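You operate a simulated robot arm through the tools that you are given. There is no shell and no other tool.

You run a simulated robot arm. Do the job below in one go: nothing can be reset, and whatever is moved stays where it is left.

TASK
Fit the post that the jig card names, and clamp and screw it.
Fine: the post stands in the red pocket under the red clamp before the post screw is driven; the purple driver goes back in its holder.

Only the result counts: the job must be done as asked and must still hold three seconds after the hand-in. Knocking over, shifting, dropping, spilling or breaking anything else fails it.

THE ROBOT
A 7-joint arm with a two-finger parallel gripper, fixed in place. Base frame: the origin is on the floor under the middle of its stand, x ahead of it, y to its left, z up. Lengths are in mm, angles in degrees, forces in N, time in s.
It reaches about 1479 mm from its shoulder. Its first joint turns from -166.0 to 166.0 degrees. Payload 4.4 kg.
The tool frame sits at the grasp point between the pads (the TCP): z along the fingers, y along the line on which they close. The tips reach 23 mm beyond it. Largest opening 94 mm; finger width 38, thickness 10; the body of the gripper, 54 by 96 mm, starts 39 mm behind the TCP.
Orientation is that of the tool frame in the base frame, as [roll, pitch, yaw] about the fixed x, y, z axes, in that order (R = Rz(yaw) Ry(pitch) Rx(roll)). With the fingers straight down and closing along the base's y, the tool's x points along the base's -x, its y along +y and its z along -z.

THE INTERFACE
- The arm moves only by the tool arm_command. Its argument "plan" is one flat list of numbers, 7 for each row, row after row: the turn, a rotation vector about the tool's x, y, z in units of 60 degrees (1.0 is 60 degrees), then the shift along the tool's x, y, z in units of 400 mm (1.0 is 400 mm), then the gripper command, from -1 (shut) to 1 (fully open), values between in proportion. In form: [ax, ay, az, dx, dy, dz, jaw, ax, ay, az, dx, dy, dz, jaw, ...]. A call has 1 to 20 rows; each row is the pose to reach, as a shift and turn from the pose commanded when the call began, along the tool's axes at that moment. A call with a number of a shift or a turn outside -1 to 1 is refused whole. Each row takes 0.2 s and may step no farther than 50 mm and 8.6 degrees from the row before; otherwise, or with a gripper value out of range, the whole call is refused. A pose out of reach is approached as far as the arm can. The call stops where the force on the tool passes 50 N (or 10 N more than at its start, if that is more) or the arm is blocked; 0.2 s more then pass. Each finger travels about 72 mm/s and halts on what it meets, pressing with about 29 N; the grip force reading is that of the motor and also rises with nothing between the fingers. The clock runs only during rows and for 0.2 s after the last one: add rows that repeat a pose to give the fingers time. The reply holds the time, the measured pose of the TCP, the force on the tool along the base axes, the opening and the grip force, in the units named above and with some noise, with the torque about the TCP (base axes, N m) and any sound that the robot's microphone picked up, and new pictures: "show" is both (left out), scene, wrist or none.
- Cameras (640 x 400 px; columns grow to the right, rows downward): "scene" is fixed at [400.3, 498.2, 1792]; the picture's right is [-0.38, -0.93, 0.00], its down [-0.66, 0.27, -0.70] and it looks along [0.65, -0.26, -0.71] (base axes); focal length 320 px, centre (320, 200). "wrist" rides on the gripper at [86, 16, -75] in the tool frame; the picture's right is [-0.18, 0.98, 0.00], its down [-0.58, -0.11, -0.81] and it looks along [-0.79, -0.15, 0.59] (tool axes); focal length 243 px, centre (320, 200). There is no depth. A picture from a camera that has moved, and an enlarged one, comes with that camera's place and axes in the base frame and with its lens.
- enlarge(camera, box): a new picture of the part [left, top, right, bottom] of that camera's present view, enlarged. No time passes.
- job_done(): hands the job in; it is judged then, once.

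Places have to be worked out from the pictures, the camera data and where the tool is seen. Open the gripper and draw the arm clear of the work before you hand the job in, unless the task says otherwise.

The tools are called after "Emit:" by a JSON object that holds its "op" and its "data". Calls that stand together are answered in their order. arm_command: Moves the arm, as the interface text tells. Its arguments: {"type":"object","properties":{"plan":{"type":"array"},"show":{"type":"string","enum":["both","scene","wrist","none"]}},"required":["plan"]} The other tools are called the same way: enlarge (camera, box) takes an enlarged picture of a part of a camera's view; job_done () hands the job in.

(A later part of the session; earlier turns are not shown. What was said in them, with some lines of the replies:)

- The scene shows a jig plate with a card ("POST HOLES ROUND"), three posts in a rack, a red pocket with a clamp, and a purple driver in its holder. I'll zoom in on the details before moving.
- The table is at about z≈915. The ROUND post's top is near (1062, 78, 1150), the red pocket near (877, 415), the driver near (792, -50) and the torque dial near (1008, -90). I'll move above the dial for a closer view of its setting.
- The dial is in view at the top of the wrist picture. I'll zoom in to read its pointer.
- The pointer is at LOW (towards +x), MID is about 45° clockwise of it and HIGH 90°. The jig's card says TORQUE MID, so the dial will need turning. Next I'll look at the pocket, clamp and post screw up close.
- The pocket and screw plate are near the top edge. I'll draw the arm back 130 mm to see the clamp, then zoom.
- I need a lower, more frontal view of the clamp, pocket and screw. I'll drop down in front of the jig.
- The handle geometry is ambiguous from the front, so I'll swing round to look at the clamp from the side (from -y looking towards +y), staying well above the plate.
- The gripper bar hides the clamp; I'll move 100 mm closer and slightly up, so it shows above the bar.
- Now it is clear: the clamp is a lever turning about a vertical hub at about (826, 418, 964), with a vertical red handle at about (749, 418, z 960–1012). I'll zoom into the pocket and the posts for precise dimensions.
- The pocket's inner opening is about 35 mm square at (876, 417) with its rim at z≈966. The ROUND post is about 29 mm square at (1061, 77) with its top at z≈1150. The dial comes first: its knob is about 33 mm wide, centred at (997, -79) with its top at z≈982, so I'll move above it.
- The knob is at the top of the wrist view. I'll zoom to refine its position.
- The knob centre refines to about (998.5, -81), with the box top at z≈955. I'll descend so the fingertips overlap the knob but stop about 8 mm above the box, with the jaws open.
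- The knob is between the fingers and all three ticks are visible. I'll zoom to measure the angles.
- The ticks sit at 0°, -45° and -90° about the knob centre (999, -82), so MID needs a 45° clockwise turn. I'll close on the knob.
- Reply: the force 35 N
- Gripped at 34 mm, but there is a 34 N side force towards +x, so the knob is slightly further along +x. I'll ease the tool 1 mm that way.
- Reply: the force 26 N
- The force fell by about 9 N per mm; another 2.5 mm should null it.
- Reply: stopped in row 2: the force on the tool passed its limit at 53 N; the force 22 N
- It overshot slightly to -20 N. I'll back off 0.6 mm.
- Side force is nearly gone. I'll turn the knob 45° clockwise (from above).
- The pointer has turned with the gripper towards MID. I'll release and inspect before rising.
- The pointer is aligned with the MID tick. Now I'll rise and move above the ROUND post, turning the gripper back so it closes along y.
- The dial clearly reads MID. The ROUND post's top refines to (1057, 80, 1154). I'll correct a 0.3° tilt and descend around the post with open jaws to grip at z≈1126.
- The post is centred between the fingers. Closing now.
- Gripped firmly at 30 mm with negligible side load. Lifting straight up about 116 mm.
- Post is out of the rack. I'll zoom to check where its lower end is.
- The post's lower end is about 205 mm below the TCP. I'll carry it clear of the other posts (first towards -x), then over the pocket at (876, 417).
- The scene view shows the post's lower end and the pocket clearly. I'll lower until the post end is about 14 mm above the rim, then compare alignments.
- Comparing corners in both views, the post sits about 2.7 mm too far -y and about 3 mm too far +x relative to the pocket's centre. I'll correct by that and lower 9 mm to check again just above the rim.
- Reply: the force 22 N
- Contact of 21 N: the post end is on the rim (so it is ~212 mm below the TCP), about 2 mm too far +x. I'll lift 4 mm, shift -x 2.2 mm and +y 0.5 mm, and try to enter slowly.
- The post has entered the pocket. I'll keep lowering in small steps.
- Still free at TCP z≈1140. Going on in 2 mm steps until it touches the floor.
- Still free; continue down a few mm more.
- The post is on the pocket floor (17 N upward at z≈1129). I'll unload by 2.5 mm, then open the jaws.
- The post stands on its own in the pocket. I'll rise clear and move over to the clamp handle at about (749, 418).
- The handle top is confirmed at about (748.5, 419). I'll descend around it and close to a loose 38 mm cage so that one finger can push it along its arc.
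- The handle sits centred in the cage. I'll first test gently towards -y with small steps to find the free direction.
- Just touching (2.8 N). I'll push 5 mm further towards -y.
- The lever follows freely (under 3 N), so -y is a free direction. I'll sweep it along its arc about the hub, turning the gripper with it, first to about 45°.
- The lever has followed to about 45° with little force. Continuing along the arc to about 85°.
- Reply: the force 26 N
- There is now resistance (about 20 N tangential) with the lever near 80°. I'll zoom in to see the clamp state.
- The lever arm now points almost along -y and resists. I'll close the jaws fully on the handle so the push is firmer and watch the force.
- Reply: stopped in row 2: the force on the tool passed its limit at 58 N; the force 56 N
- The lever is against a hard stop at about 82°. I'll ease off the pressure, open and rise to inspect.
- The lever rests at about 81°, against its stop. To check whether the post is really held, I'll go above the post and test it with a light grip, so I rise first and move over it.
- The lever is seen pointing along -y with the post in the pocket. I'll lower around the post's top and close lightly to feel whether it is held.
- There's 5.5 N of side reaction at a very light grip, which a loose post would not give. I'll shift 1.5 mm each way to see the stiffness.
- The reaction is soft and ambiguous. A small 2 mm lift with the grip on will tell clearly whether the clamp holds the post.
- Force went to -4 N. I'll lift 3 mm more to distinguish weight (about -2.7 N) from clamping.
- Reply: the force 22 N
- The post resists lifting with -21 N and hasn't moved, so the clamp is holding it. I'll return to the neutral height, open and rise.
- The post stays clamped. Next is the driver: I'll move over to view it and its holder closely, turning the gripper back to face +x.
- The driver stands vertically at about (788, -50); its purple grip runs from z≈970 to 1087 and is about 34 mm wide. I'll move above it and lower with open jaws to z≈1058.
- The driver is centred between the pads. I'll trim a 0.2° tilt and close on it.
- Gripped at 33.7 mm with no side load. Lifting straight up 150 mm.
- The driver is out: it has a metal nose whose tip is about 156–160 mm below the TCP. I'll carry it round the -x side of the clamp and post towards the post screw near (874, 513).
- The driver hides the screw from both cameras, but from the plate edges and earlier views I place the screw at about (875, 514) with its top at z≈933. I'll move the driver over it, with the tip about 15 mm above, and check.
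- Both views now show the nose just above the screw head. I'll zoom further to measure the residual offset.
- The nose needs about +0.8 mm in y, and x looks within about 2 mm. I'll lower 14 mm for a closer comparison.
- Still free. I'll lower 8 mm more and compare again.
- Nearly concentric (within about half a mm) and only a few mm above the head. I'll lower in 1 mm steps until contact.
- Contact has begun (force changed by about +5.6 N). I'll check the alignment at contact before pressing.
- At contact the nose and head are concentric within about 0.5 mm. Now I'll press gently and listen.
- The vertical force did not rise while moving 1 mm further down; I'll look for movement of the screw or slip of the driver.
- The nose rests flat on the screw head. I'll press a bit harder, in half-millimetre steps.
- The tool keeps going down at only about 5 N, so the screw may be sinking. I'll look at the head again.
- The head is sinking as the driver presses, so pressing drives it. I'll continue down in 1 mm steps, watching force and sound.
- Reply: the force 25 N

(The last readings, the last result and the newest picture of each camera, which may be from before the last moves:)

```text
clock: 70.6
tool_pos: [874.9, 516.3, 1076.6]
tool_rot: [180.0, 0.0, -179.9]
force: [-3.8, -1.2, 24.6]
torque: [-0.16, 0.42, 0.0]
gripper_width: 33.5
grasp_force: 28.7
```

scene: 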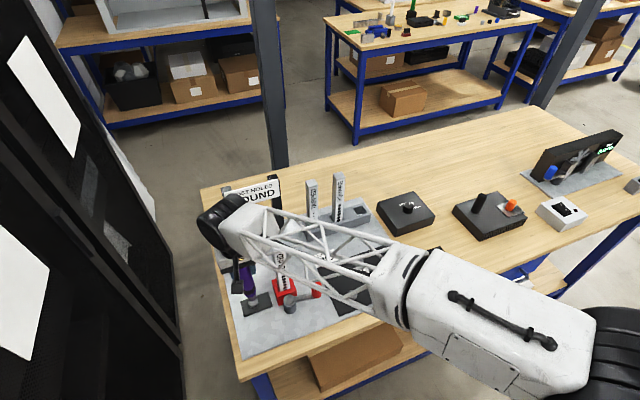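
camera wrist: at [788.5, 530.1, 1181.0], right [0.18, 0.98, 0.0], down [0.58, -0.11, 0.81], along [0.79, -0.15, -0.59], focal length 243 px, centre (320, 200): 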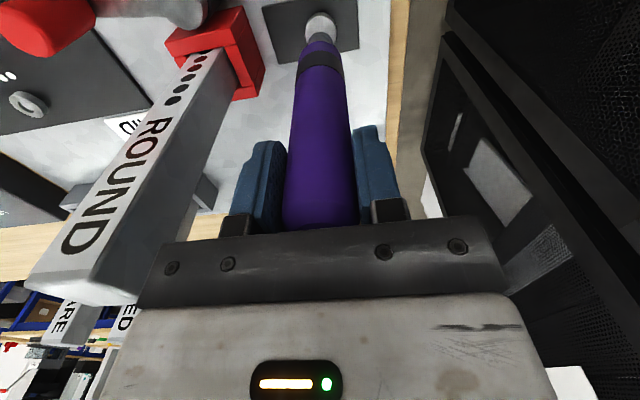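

Force has now risen to 25 N at about 5 mm of travel. I'll hold here for a second to see whether anything changes or clicks.

Emit:
{"op": "arm_command", "data": {"plan": [0, 0, 0, 0, 0, 0, -1, 0, 0, 0, 0, 0, 0, -1, 0, 0, 0, 0, 0, 0, -1, 0, 0, 0, 0, 0, 0, -1, 0, 0, 0, 0, 0, 0, -1], "show": "both"}}

Emit:
{"op": "enlarge", "data": {"camera": "wrist", "box": [288, 5, 352, 45]}}

Emit:
{"op": "enlarge", "data": {"camera": "scene", "box": [244, 285, 276, 305]}}

```text
clock: 71.8
tool_pos: [874.2, 515.1, 1077.3]
tool_rot: [179.9, -0.1, -179.9]
force: [1.5, -2.9, 39.7]
torque: [-0.27, -0.32, 0.0]
gripper_width: 33.7
grasp_force: 28.5
camera wrist: at [787.9, 530.6, 1151.5], right [0.18, 0.98, 0.0], down [0.58, -0.11, 0.81], along [0.79, -0.15, -0.59], focal length 243 px, centre (320, 200)
```

scene: 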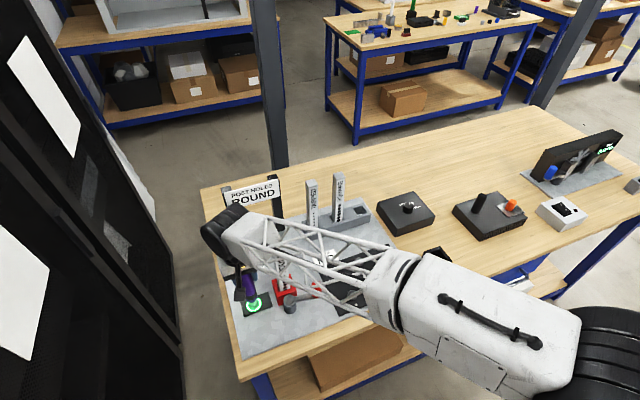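
wrist: 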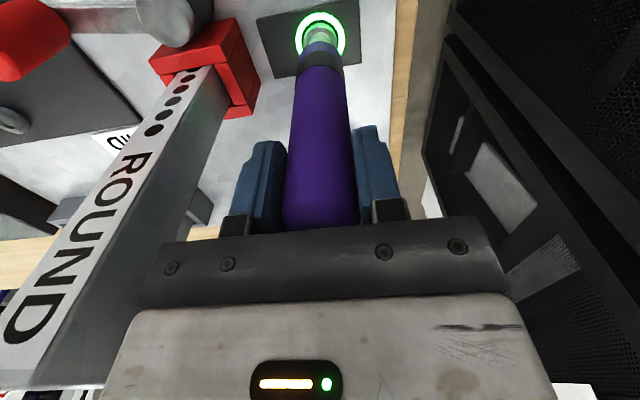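

```text
10.00 times, centred on (320, 25) of wrist
camera zoom: at [787.9, 530.6, 1151.5], right [0.18, 0.98, 0.0], down [0.58, -0.11, 0.81], along [0.79, -0.15, -0.59], focal length 2426 px, centre (320, 1950)
```

zoom: 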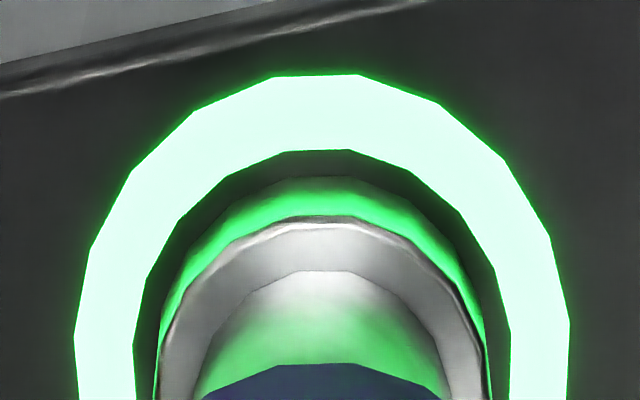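

```text
16.00 times, centred on (260, 295) of scene
camera zoom: at [400.3, 498.2, 1792.0], right [-0.38, -0.93, 0.0], down [-0.66, 0.27, -0.7], along [0.65, -0.26, -0.71], focal length 5125 px, centre (1280, -1320)
```

zoom: 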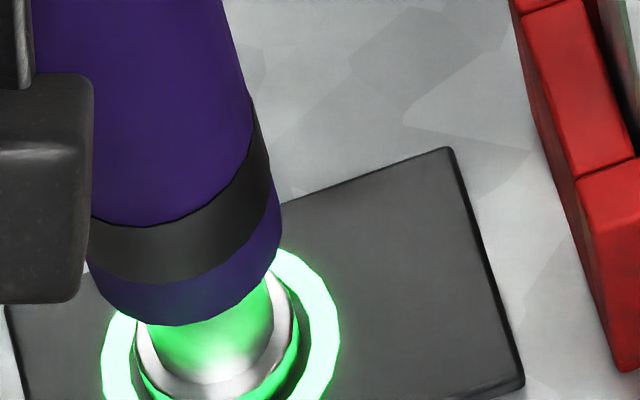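

A green ring has lit: the screw is driven. I'll raise the driver off the screw gently and back away towards -x.

Emit:
{"op": "arm_command", "data": {"plan": [0, 0, 0, 0, 0, -0.0075, -1, 0, 0, 0, 0, 0, -0.03, -1, 0, 0, 0, 0, 0, -0.1, -1, 0, 0, 0, 0, 0, -0.215, -1, 0, 0, 0, 0, 0, -0.3305, -1, 0, 0, 0, 0.1, 0, -0.3305, -1, 0, 0, 0, 0.187, 0, -0.3305, -1], "show": "both"}}

Emit:
{"op": "enlarge", "data": {"camera": "scene", "box": [220, 240, 316, 330]}}

Emit:
{"op": "enlarge", "data": {"camera": "wrist", "box": [220, 0, 420, 220]}}

```text
clock: 73.4
tool_pos: [798.8, 514.8, 1204.7]
tool_rot: [-179.9, -0.1, -180.0]
force: [-0.2, -0.4, -2.2]
torque: [0.01, 0.0, -0.02]
gripper_width: 33.6
grasp_force: 28.9
camera wrist: at [713.7, 531.2, 1280.1], right [0.18, 0.98, 0.0], down [0.58, -0.11, 0.8], along [0.79, -0.15, -0.59], focal length 243 px, centre (320, 200)
```

scene: 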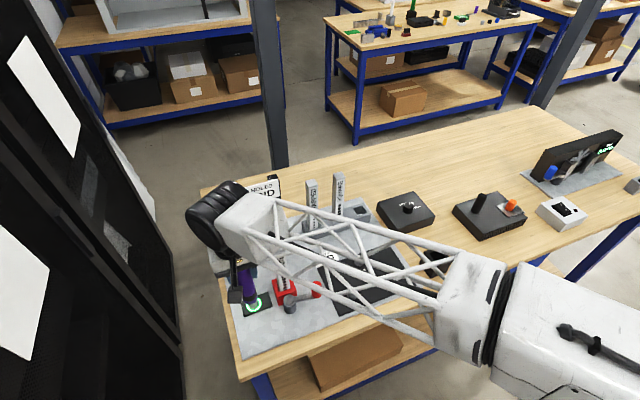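
wrist: 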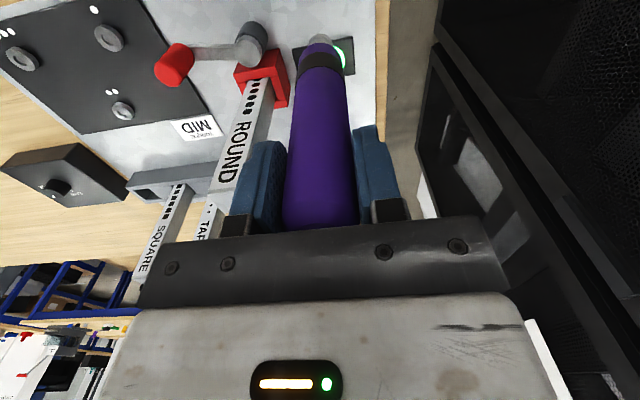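

```text
4.44 times, centred on (268, 285) of scene
camera zoom: at [400.3, 498.2, 1792.0], right [-0.38, -0.93, 0.0], down [-0.66, 0.27, -0.7], along [0.65, -0.26, -0.71], focal length 1424 px, centre (551, -178)
```

zoom: 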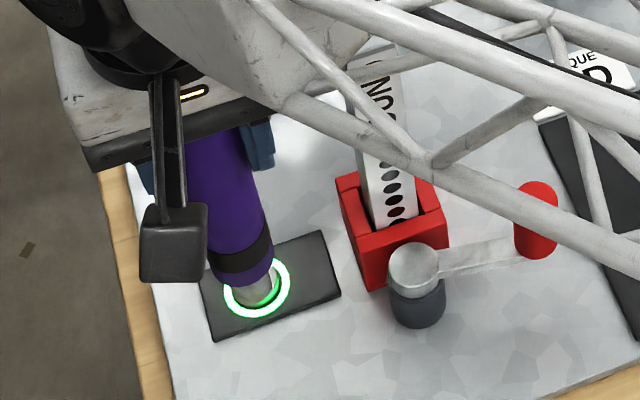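

```text
1.82 times, centred on (320, 110) of wrist
camera zoom: at [713.7, 531.2, 1280.1], right [0.18, 0.98, 0.0], down [0.58, -0.11, 0.8], along [0.79, -0.15, -0.59], focal length 441 px, centre (320, 364)
```

zoom: 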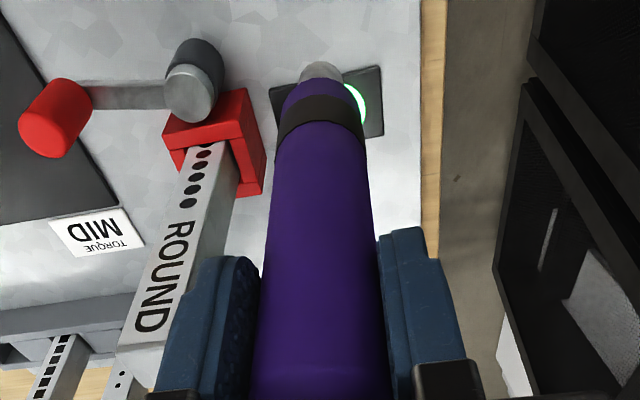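

The green ring stays lit and the post remains clamped. I'll take the driver back along the same route to above its holder.

Emit:
{"op": "arm_command", "data": {"plan": [0, 0, 0, 0.0255, -0.0923, 0, -1, 0, 0, 0, 0.051, -0.1845, 0, -1, 0, 0, 0, 0.0765, -0.2768, 0, -1, 0, 0, 0, 0.102, -0.369, 0, -1, 0, 0, 0, 0.1275, -0.4613, 0, -1], "show": "none"}}

Emit:
{"op": "arm_command", "data": {"plan": [0, 0, 0, -0.0125, -0.1188, 0, -1, 0, 0, 0, -0.025, -0.2375, 0, -1, 0, 0, 0, -0.0375, -0.3563, 0, -1, 0, 0, 0, -0.05, -0.475, 0, -1, 0, 0, 0, -0.0625, -0.5938, 0, -1, 0, 0, 0, -0.075, -0.7125, 0, -1, 0, 0, 0, -0.0875, -0.8313, 0, -1, 0, 0, 0, -0.1, -0.95, 0, -1], "show": "both"}}

Emit:
{"op": "enlarge", "data": {"camera": "scene", "box": [390, 150, 490, 290]}}

Emit:
{"op": "enlarge", "data": {"camera": "wrist", "box": [220, 0, 420, 220]}}

```text
clock: 74.6
tool_pos: [749.1, 329.5, 1205.0]
tool_rot: [-180.0, -0.2, -180.0]
force: [-0.6, -0.3, -3.9]
torque: [0.0, 0.02, -0.02]
gripper_width: 33.5
grasp_force: 29.0
```

```text
clock: 76.4
tool_pos: [789.5, -49.9, 1208.0]
tool_rot: [-179.9, -0.1, -180.0]
force: [-0.9, -0.7, -3.6]
torque: [0.04, -0.02, 0.0]
gripper_width: 33.6
grasp_force: 29.0
camera wrist: at [703.0, -34.3, 1282.1], right [0.18, 0.98, 0.0], down [0.58, -0.11, 0.81], along [0.79, -0.15, -0.59], focal length 243 px, centre (320, 200)
```

scene: 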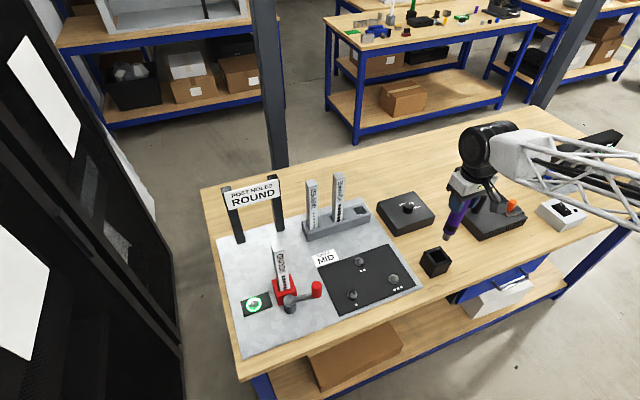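
wrist: 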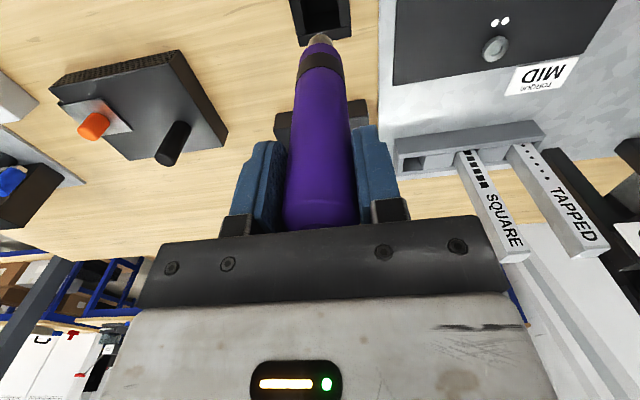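

```text
2.86 times, centred on (440, 220) of scene
camera zoom: at [400.3, 498.2, 1792.0], right [-0.38, -0.93, 0.0], down [-0.66, 0.27, -0.7], along [0.65, -0.26, -0.71], focal length 915 px, centre (-23, 143)
```

zoom: 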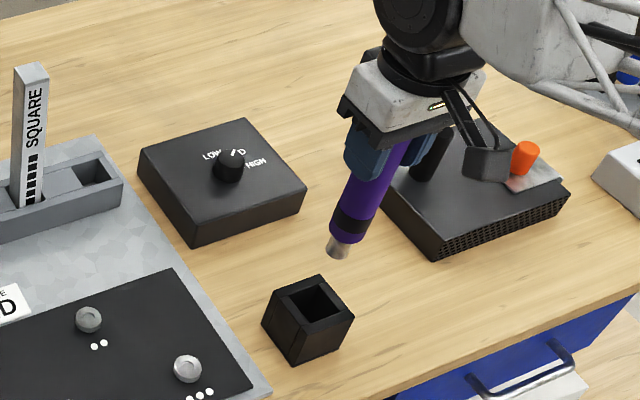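

```text
1.82 times, centred on (320, 110) of wrist
camera zoom: at [703.0, -34.3, 1282.1], right [0.18, 0.98, 0.0], down [0.58, -0.11, 0.81], along [0.79, -0.15, -0.59], focal length 441 px, centre (320, 364)
```

zoom: 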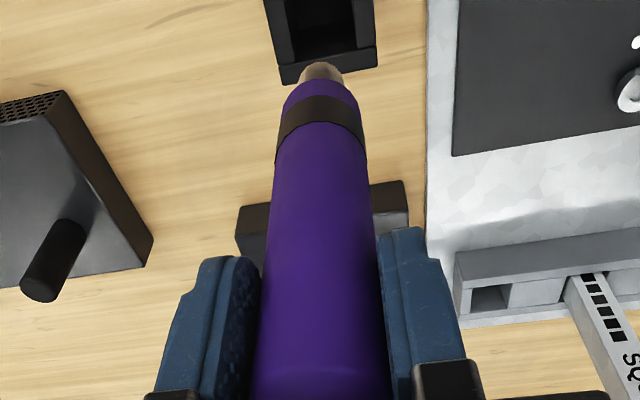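

Driver is back above its holder, same as at pick-up. I'll lower it in, slowing as the nose enters.

Emit:
{"op": "arm_command", "data": {"plan": [0, 0, 0, 0, 0, 0.09, -1, 0, 0, 0, 0, 0, 0.18, -1, 0, 0, 0, 0, 0, 0.23, -1, 0, 0, 0, 0, 0, 0.26, -1, 0, 0, 0, 0, 0, 0.29, -1, 0, 0, 0, 0, 0, 0.31, -1], "show": "none"}}

Emit:
{"op": "enlarge", "data": {"camera": "scene", "box": [400, 200, 480, 290]}}

Emit:
{"op": "enlarge", "data": {"camera": "wrist", "box": [240, 0, 400, 130]}}

```text
clock: 77.8
tool_pos: [790.1, -49.0, 1083.6]
tool_rot: [-179.8, -0.1, 180.0]
force: [1.1, 0.2, -3.6]
torque: [-0.04, -0.01, 0.02]
gripper_width: 33.8
grasp_force: 28.9
```

```text
4.44 times, centred on (440, 245) of scene
camera zoom: at [400.3, 498.2, 1792.0], right [-0.38, -0.93, 0.0], down [-0.66, 0.27, -0.7], along [0.65, -0.26, -0.71], focal length 1424 px, centre (-213, 0)
```

zoom: 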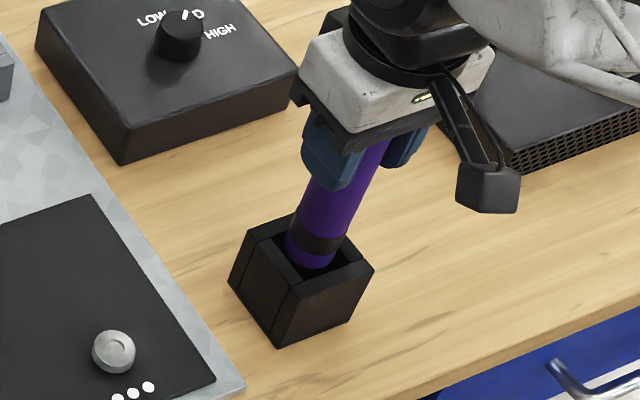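

```text
3.08 times, centred on (320, 65) of wrist
camera zoom: at [703.5, -33.9, 1158.4], right [0.18, 0.98, 0.0], down [0.58, -0.11, 0.81], along [0.79, -0.15, -0.59], focal length 746 px, centre (320, 615)
```

zoom: 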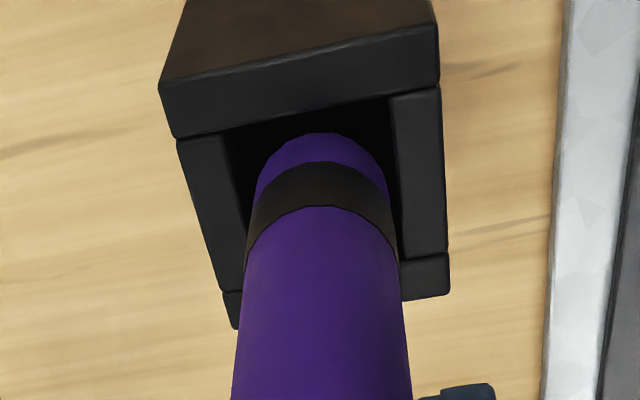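

The nose is inside the holder without contact. Continuing down the last 26 mm.

Emit:
{"op": "arm_command", "data": {"plan": [0, 0, 0, 0, 0, 0.02, -1, 0, 0, 0, 0, 0, 0.038, -1, 0, 0, 0, 0, 0, 0.052, -1, 0, 0, 0, 0, 0, 0.06, -1, 0, 0, 0, 0, 0, 0.065, -1], "show": "none"}}

```text
clock: 79.0
tool_pos: [789.6, -49.2, 1057.5]
tool_rot: [-179.9, -0.1, -179.9]
force: [-0.5, -0.4, -2.1]
torque: [-0.01, -0.01, -0.01]
gripper_width: 33.7
grasp_force: 28.7
```

No floor contact yet (the driver slid up slightly in the grip). I'll lower up to 3 mm more in small steps.

Emit:
{"op": "arm_command", "data": {"plan": [0, 0, 0, 0, 0, 0.002, -1, 0, 0, 0, 0, 0, 0.004, -1, 0, 0, 0, 0, 0, 0.006, -1, 0, 0, 0, 0, 0, 0.0075, -1], "show": "none"}}

```text
clock: 80.0
tool_pos: [789.9, -49.2, 1057.8]
tool_rot: [-180.0, 0.2, -179.9]
force: [-3.6, 1.7, 34.1]
torque: [0.5, 0.58, 0.07]
gripper_width: 33.4
grasp_force: 29.1
```

It's seated (34 N at z≈1057). I'll relieve the pressure and open the jaws.

Emit:
{"op": "arm_command", "data": {"plan": [0, 0, 0, 0, 0, -0.004, -1, 0, 0, 0, 0, 0, -0.0055, -1, 0, 0, 0, 0, 0, -0.0055, -0.15, 0, 0, 0, 0, 0, -0.0055, 0.2, 0, 0, 0, 0, 0, -0.0055, 1, 0, 0, 0, 0, 0, -0.0055, 1, 0, 0, 0, 0, 0, -0.0055, 1], "show": "both"}}

```text
clock: 81.6
tool_pos: [789.1, -49.9, 1058.3]
tool_rot: [-179.9, -0.1, -179.9]
force: [-0.4, -0.3, -0.5]
torque: [0.03, 0.01, 0.04]
gripper_width: 94.2
grasp_force: 0.1
camera wrist: at [703.3, -33.9, 1132.2], right [0.18, 0.98, 0.0], down [0.58, -0.11, 0.81], along [0.79, -0.15, -0.59], focal length 243 px, centre (320, 200)
```

scene: 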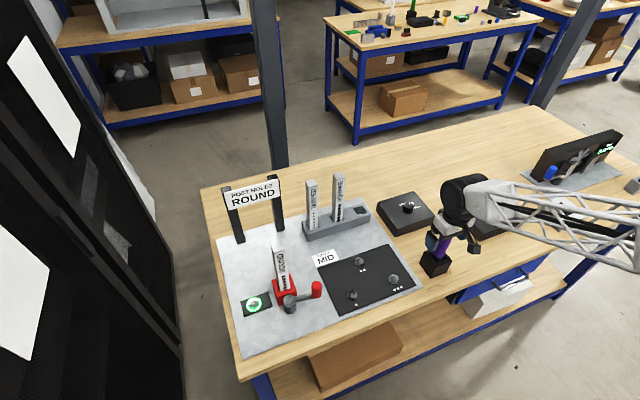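
wrist: 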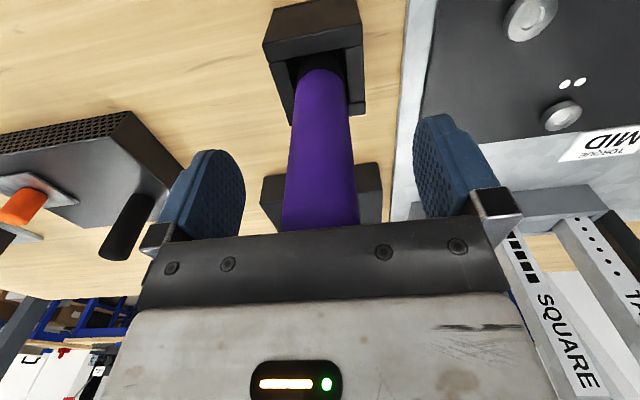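

The driver stands in its holder. I'll rise straight up and draw the arm clear.

Emit:
{"op": "arm_command", "data": {"plan": [0, 0, 0, 0, 0, -0.08, 1, 0, 0, 0, 0, 0, -0.18, 1, 0, 0, 0, 0, 0, -0.3, 1, 0, 0, 0, 0.05, 0, -0.41, 1, 0, 0, 0, 0.15, 0, -0.46, 1, 0, 0, 0, 0.25, 0, -0.5, 1, 0, 0, 0, 0.35, 0, -0.55, 1], "show": "both"}}

Emit:
{"op": "enlarge", "data": {"camera": "scene", "box": [220, 230, 340, 335]}}

Emit:
{"op": "enlarge", "data": {"camera": "scene", "box": [370, 180, 490, 290]}}

Emit:
{"op": "enlarge", "data": {"camera": "scene", "box": [200, 160, 440, 310]}}

```text
clock: 83.2
tool_pos: [651.3, -50.7, 1277.4]
tool_rot: [-179.9, -0.1, -179.9]
force: [0.6, 0.3, -0.4]
torque: [0.02, -0.03, 0.02]
gripper_width: 93.8
grasp_force: 0.1
camera wrist: at [564.1, -34.4, 1353.1], right [0.18, 0.98, 0.0], down [0.58, -0.11, 0.8], along [0.79, -0.15, -0.59], focal length 243 px, centre (320, 200)
```

scene: 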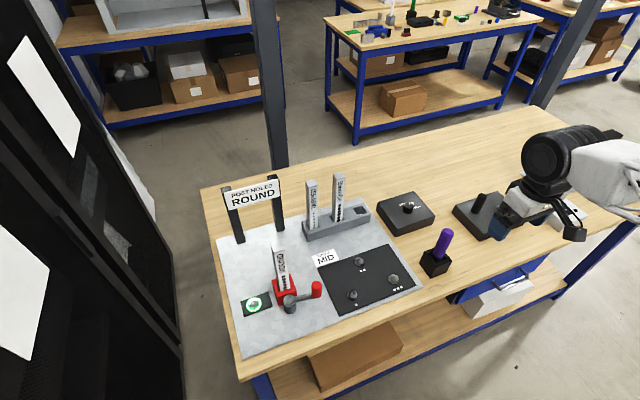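
wrist: 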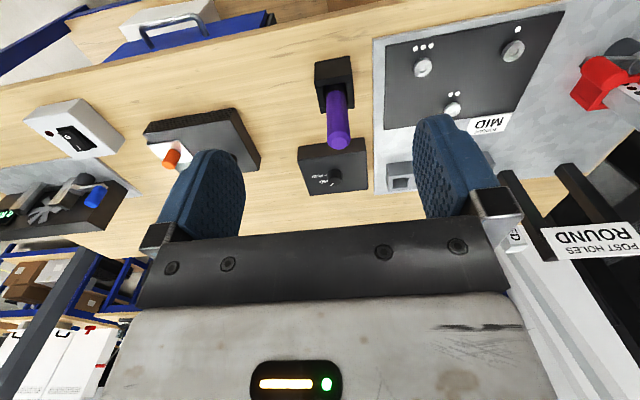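

```text
3.81 times, centred on (280, 282) of scene
camera zoom: at [400.3, 498.2, 1792.0], right [-0.38, -0.93, 0.0], down [-0.66, 0.27, -0.7], along [0.65, -0.26, -0.71], focal length 1220 px, centre (472, -114)
```

zoom: 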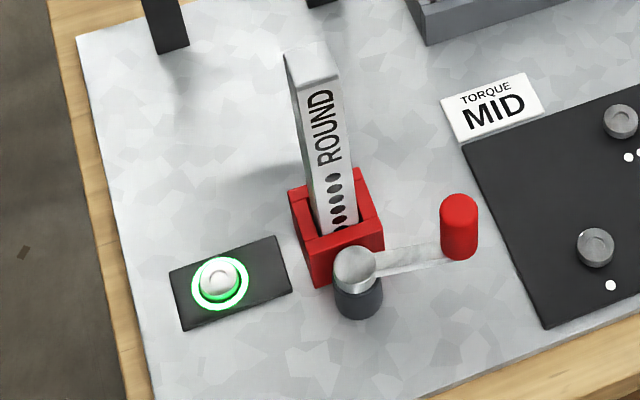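

```text
3.64 times, centred on (430, 235) of scene
camera zoom: at [400.3, 498.2, 1792.0], right [-0.38, -0.93, 0.0], down [-0.66, 0.27, -0.7], along [0.65, -0.26, -0.71], focal length 1165 px, centre (-80, 73)
```

zoom: 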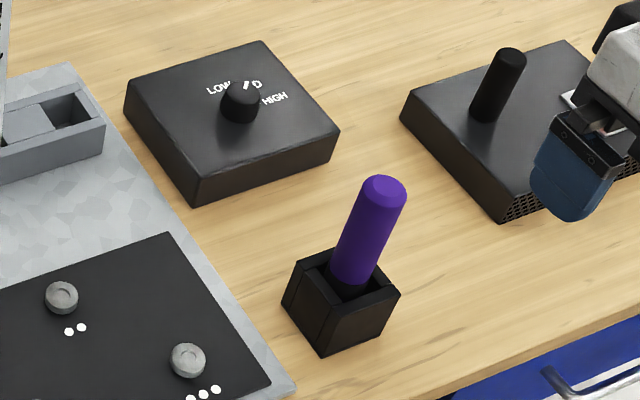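

```text
2.67 times, centred on (320, 235) of scene
camera zoom: at [400.3, 498.2, 1792.0], right [-0.38, -0.93, 0.0], down [-0.66, 0.27, -0.7], along [0.65, -0.26, -0.71], focal length 854 px, centre (320, 107)
```

zoom: 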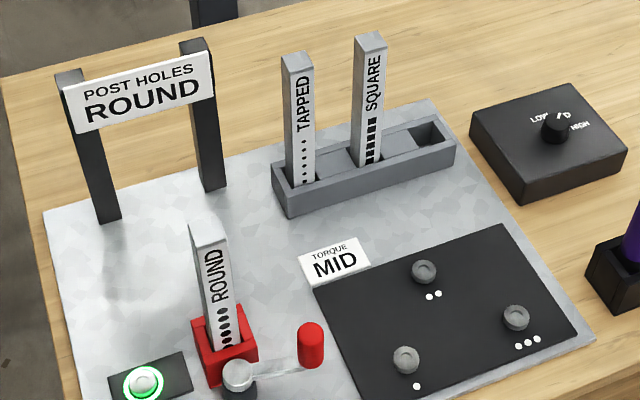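

Everything checks out:
- The ROUND post stands clamped in the red pocket.
- The post screw shows its green ring.
- The dial is at MID.
- The purple driver is back in its holder, and nothing else has moved.

The gripper is open and the arm is clear, so I'm handing the job in.

Emit:
{"op": "job_done", "data": {}}

```text
The job is handed in.
```

The job is done and handed in. The ROUND post stands in the red pocket under the closed red clamp, and its screw is driven. No verdict came back with the hand-in.

- **Post:** I took the ROUND post named on the jig card. Once clamped, it held against a light upward pull.
- **Torque:** the dial was at LOW. I turned it to MID to match the jig's torque card before driving.
- **Screw:** I drove it after clamping. It sank about 5 mm, and the ring around it lit green and stayed lit.
- **Driver:** the purple driver is back in its holder.
- **Rest of the bench:** in the last pictures nothing else had moved. I did not touch the three screws on the dark panel. The gripper was left open and the arm clear of the work.
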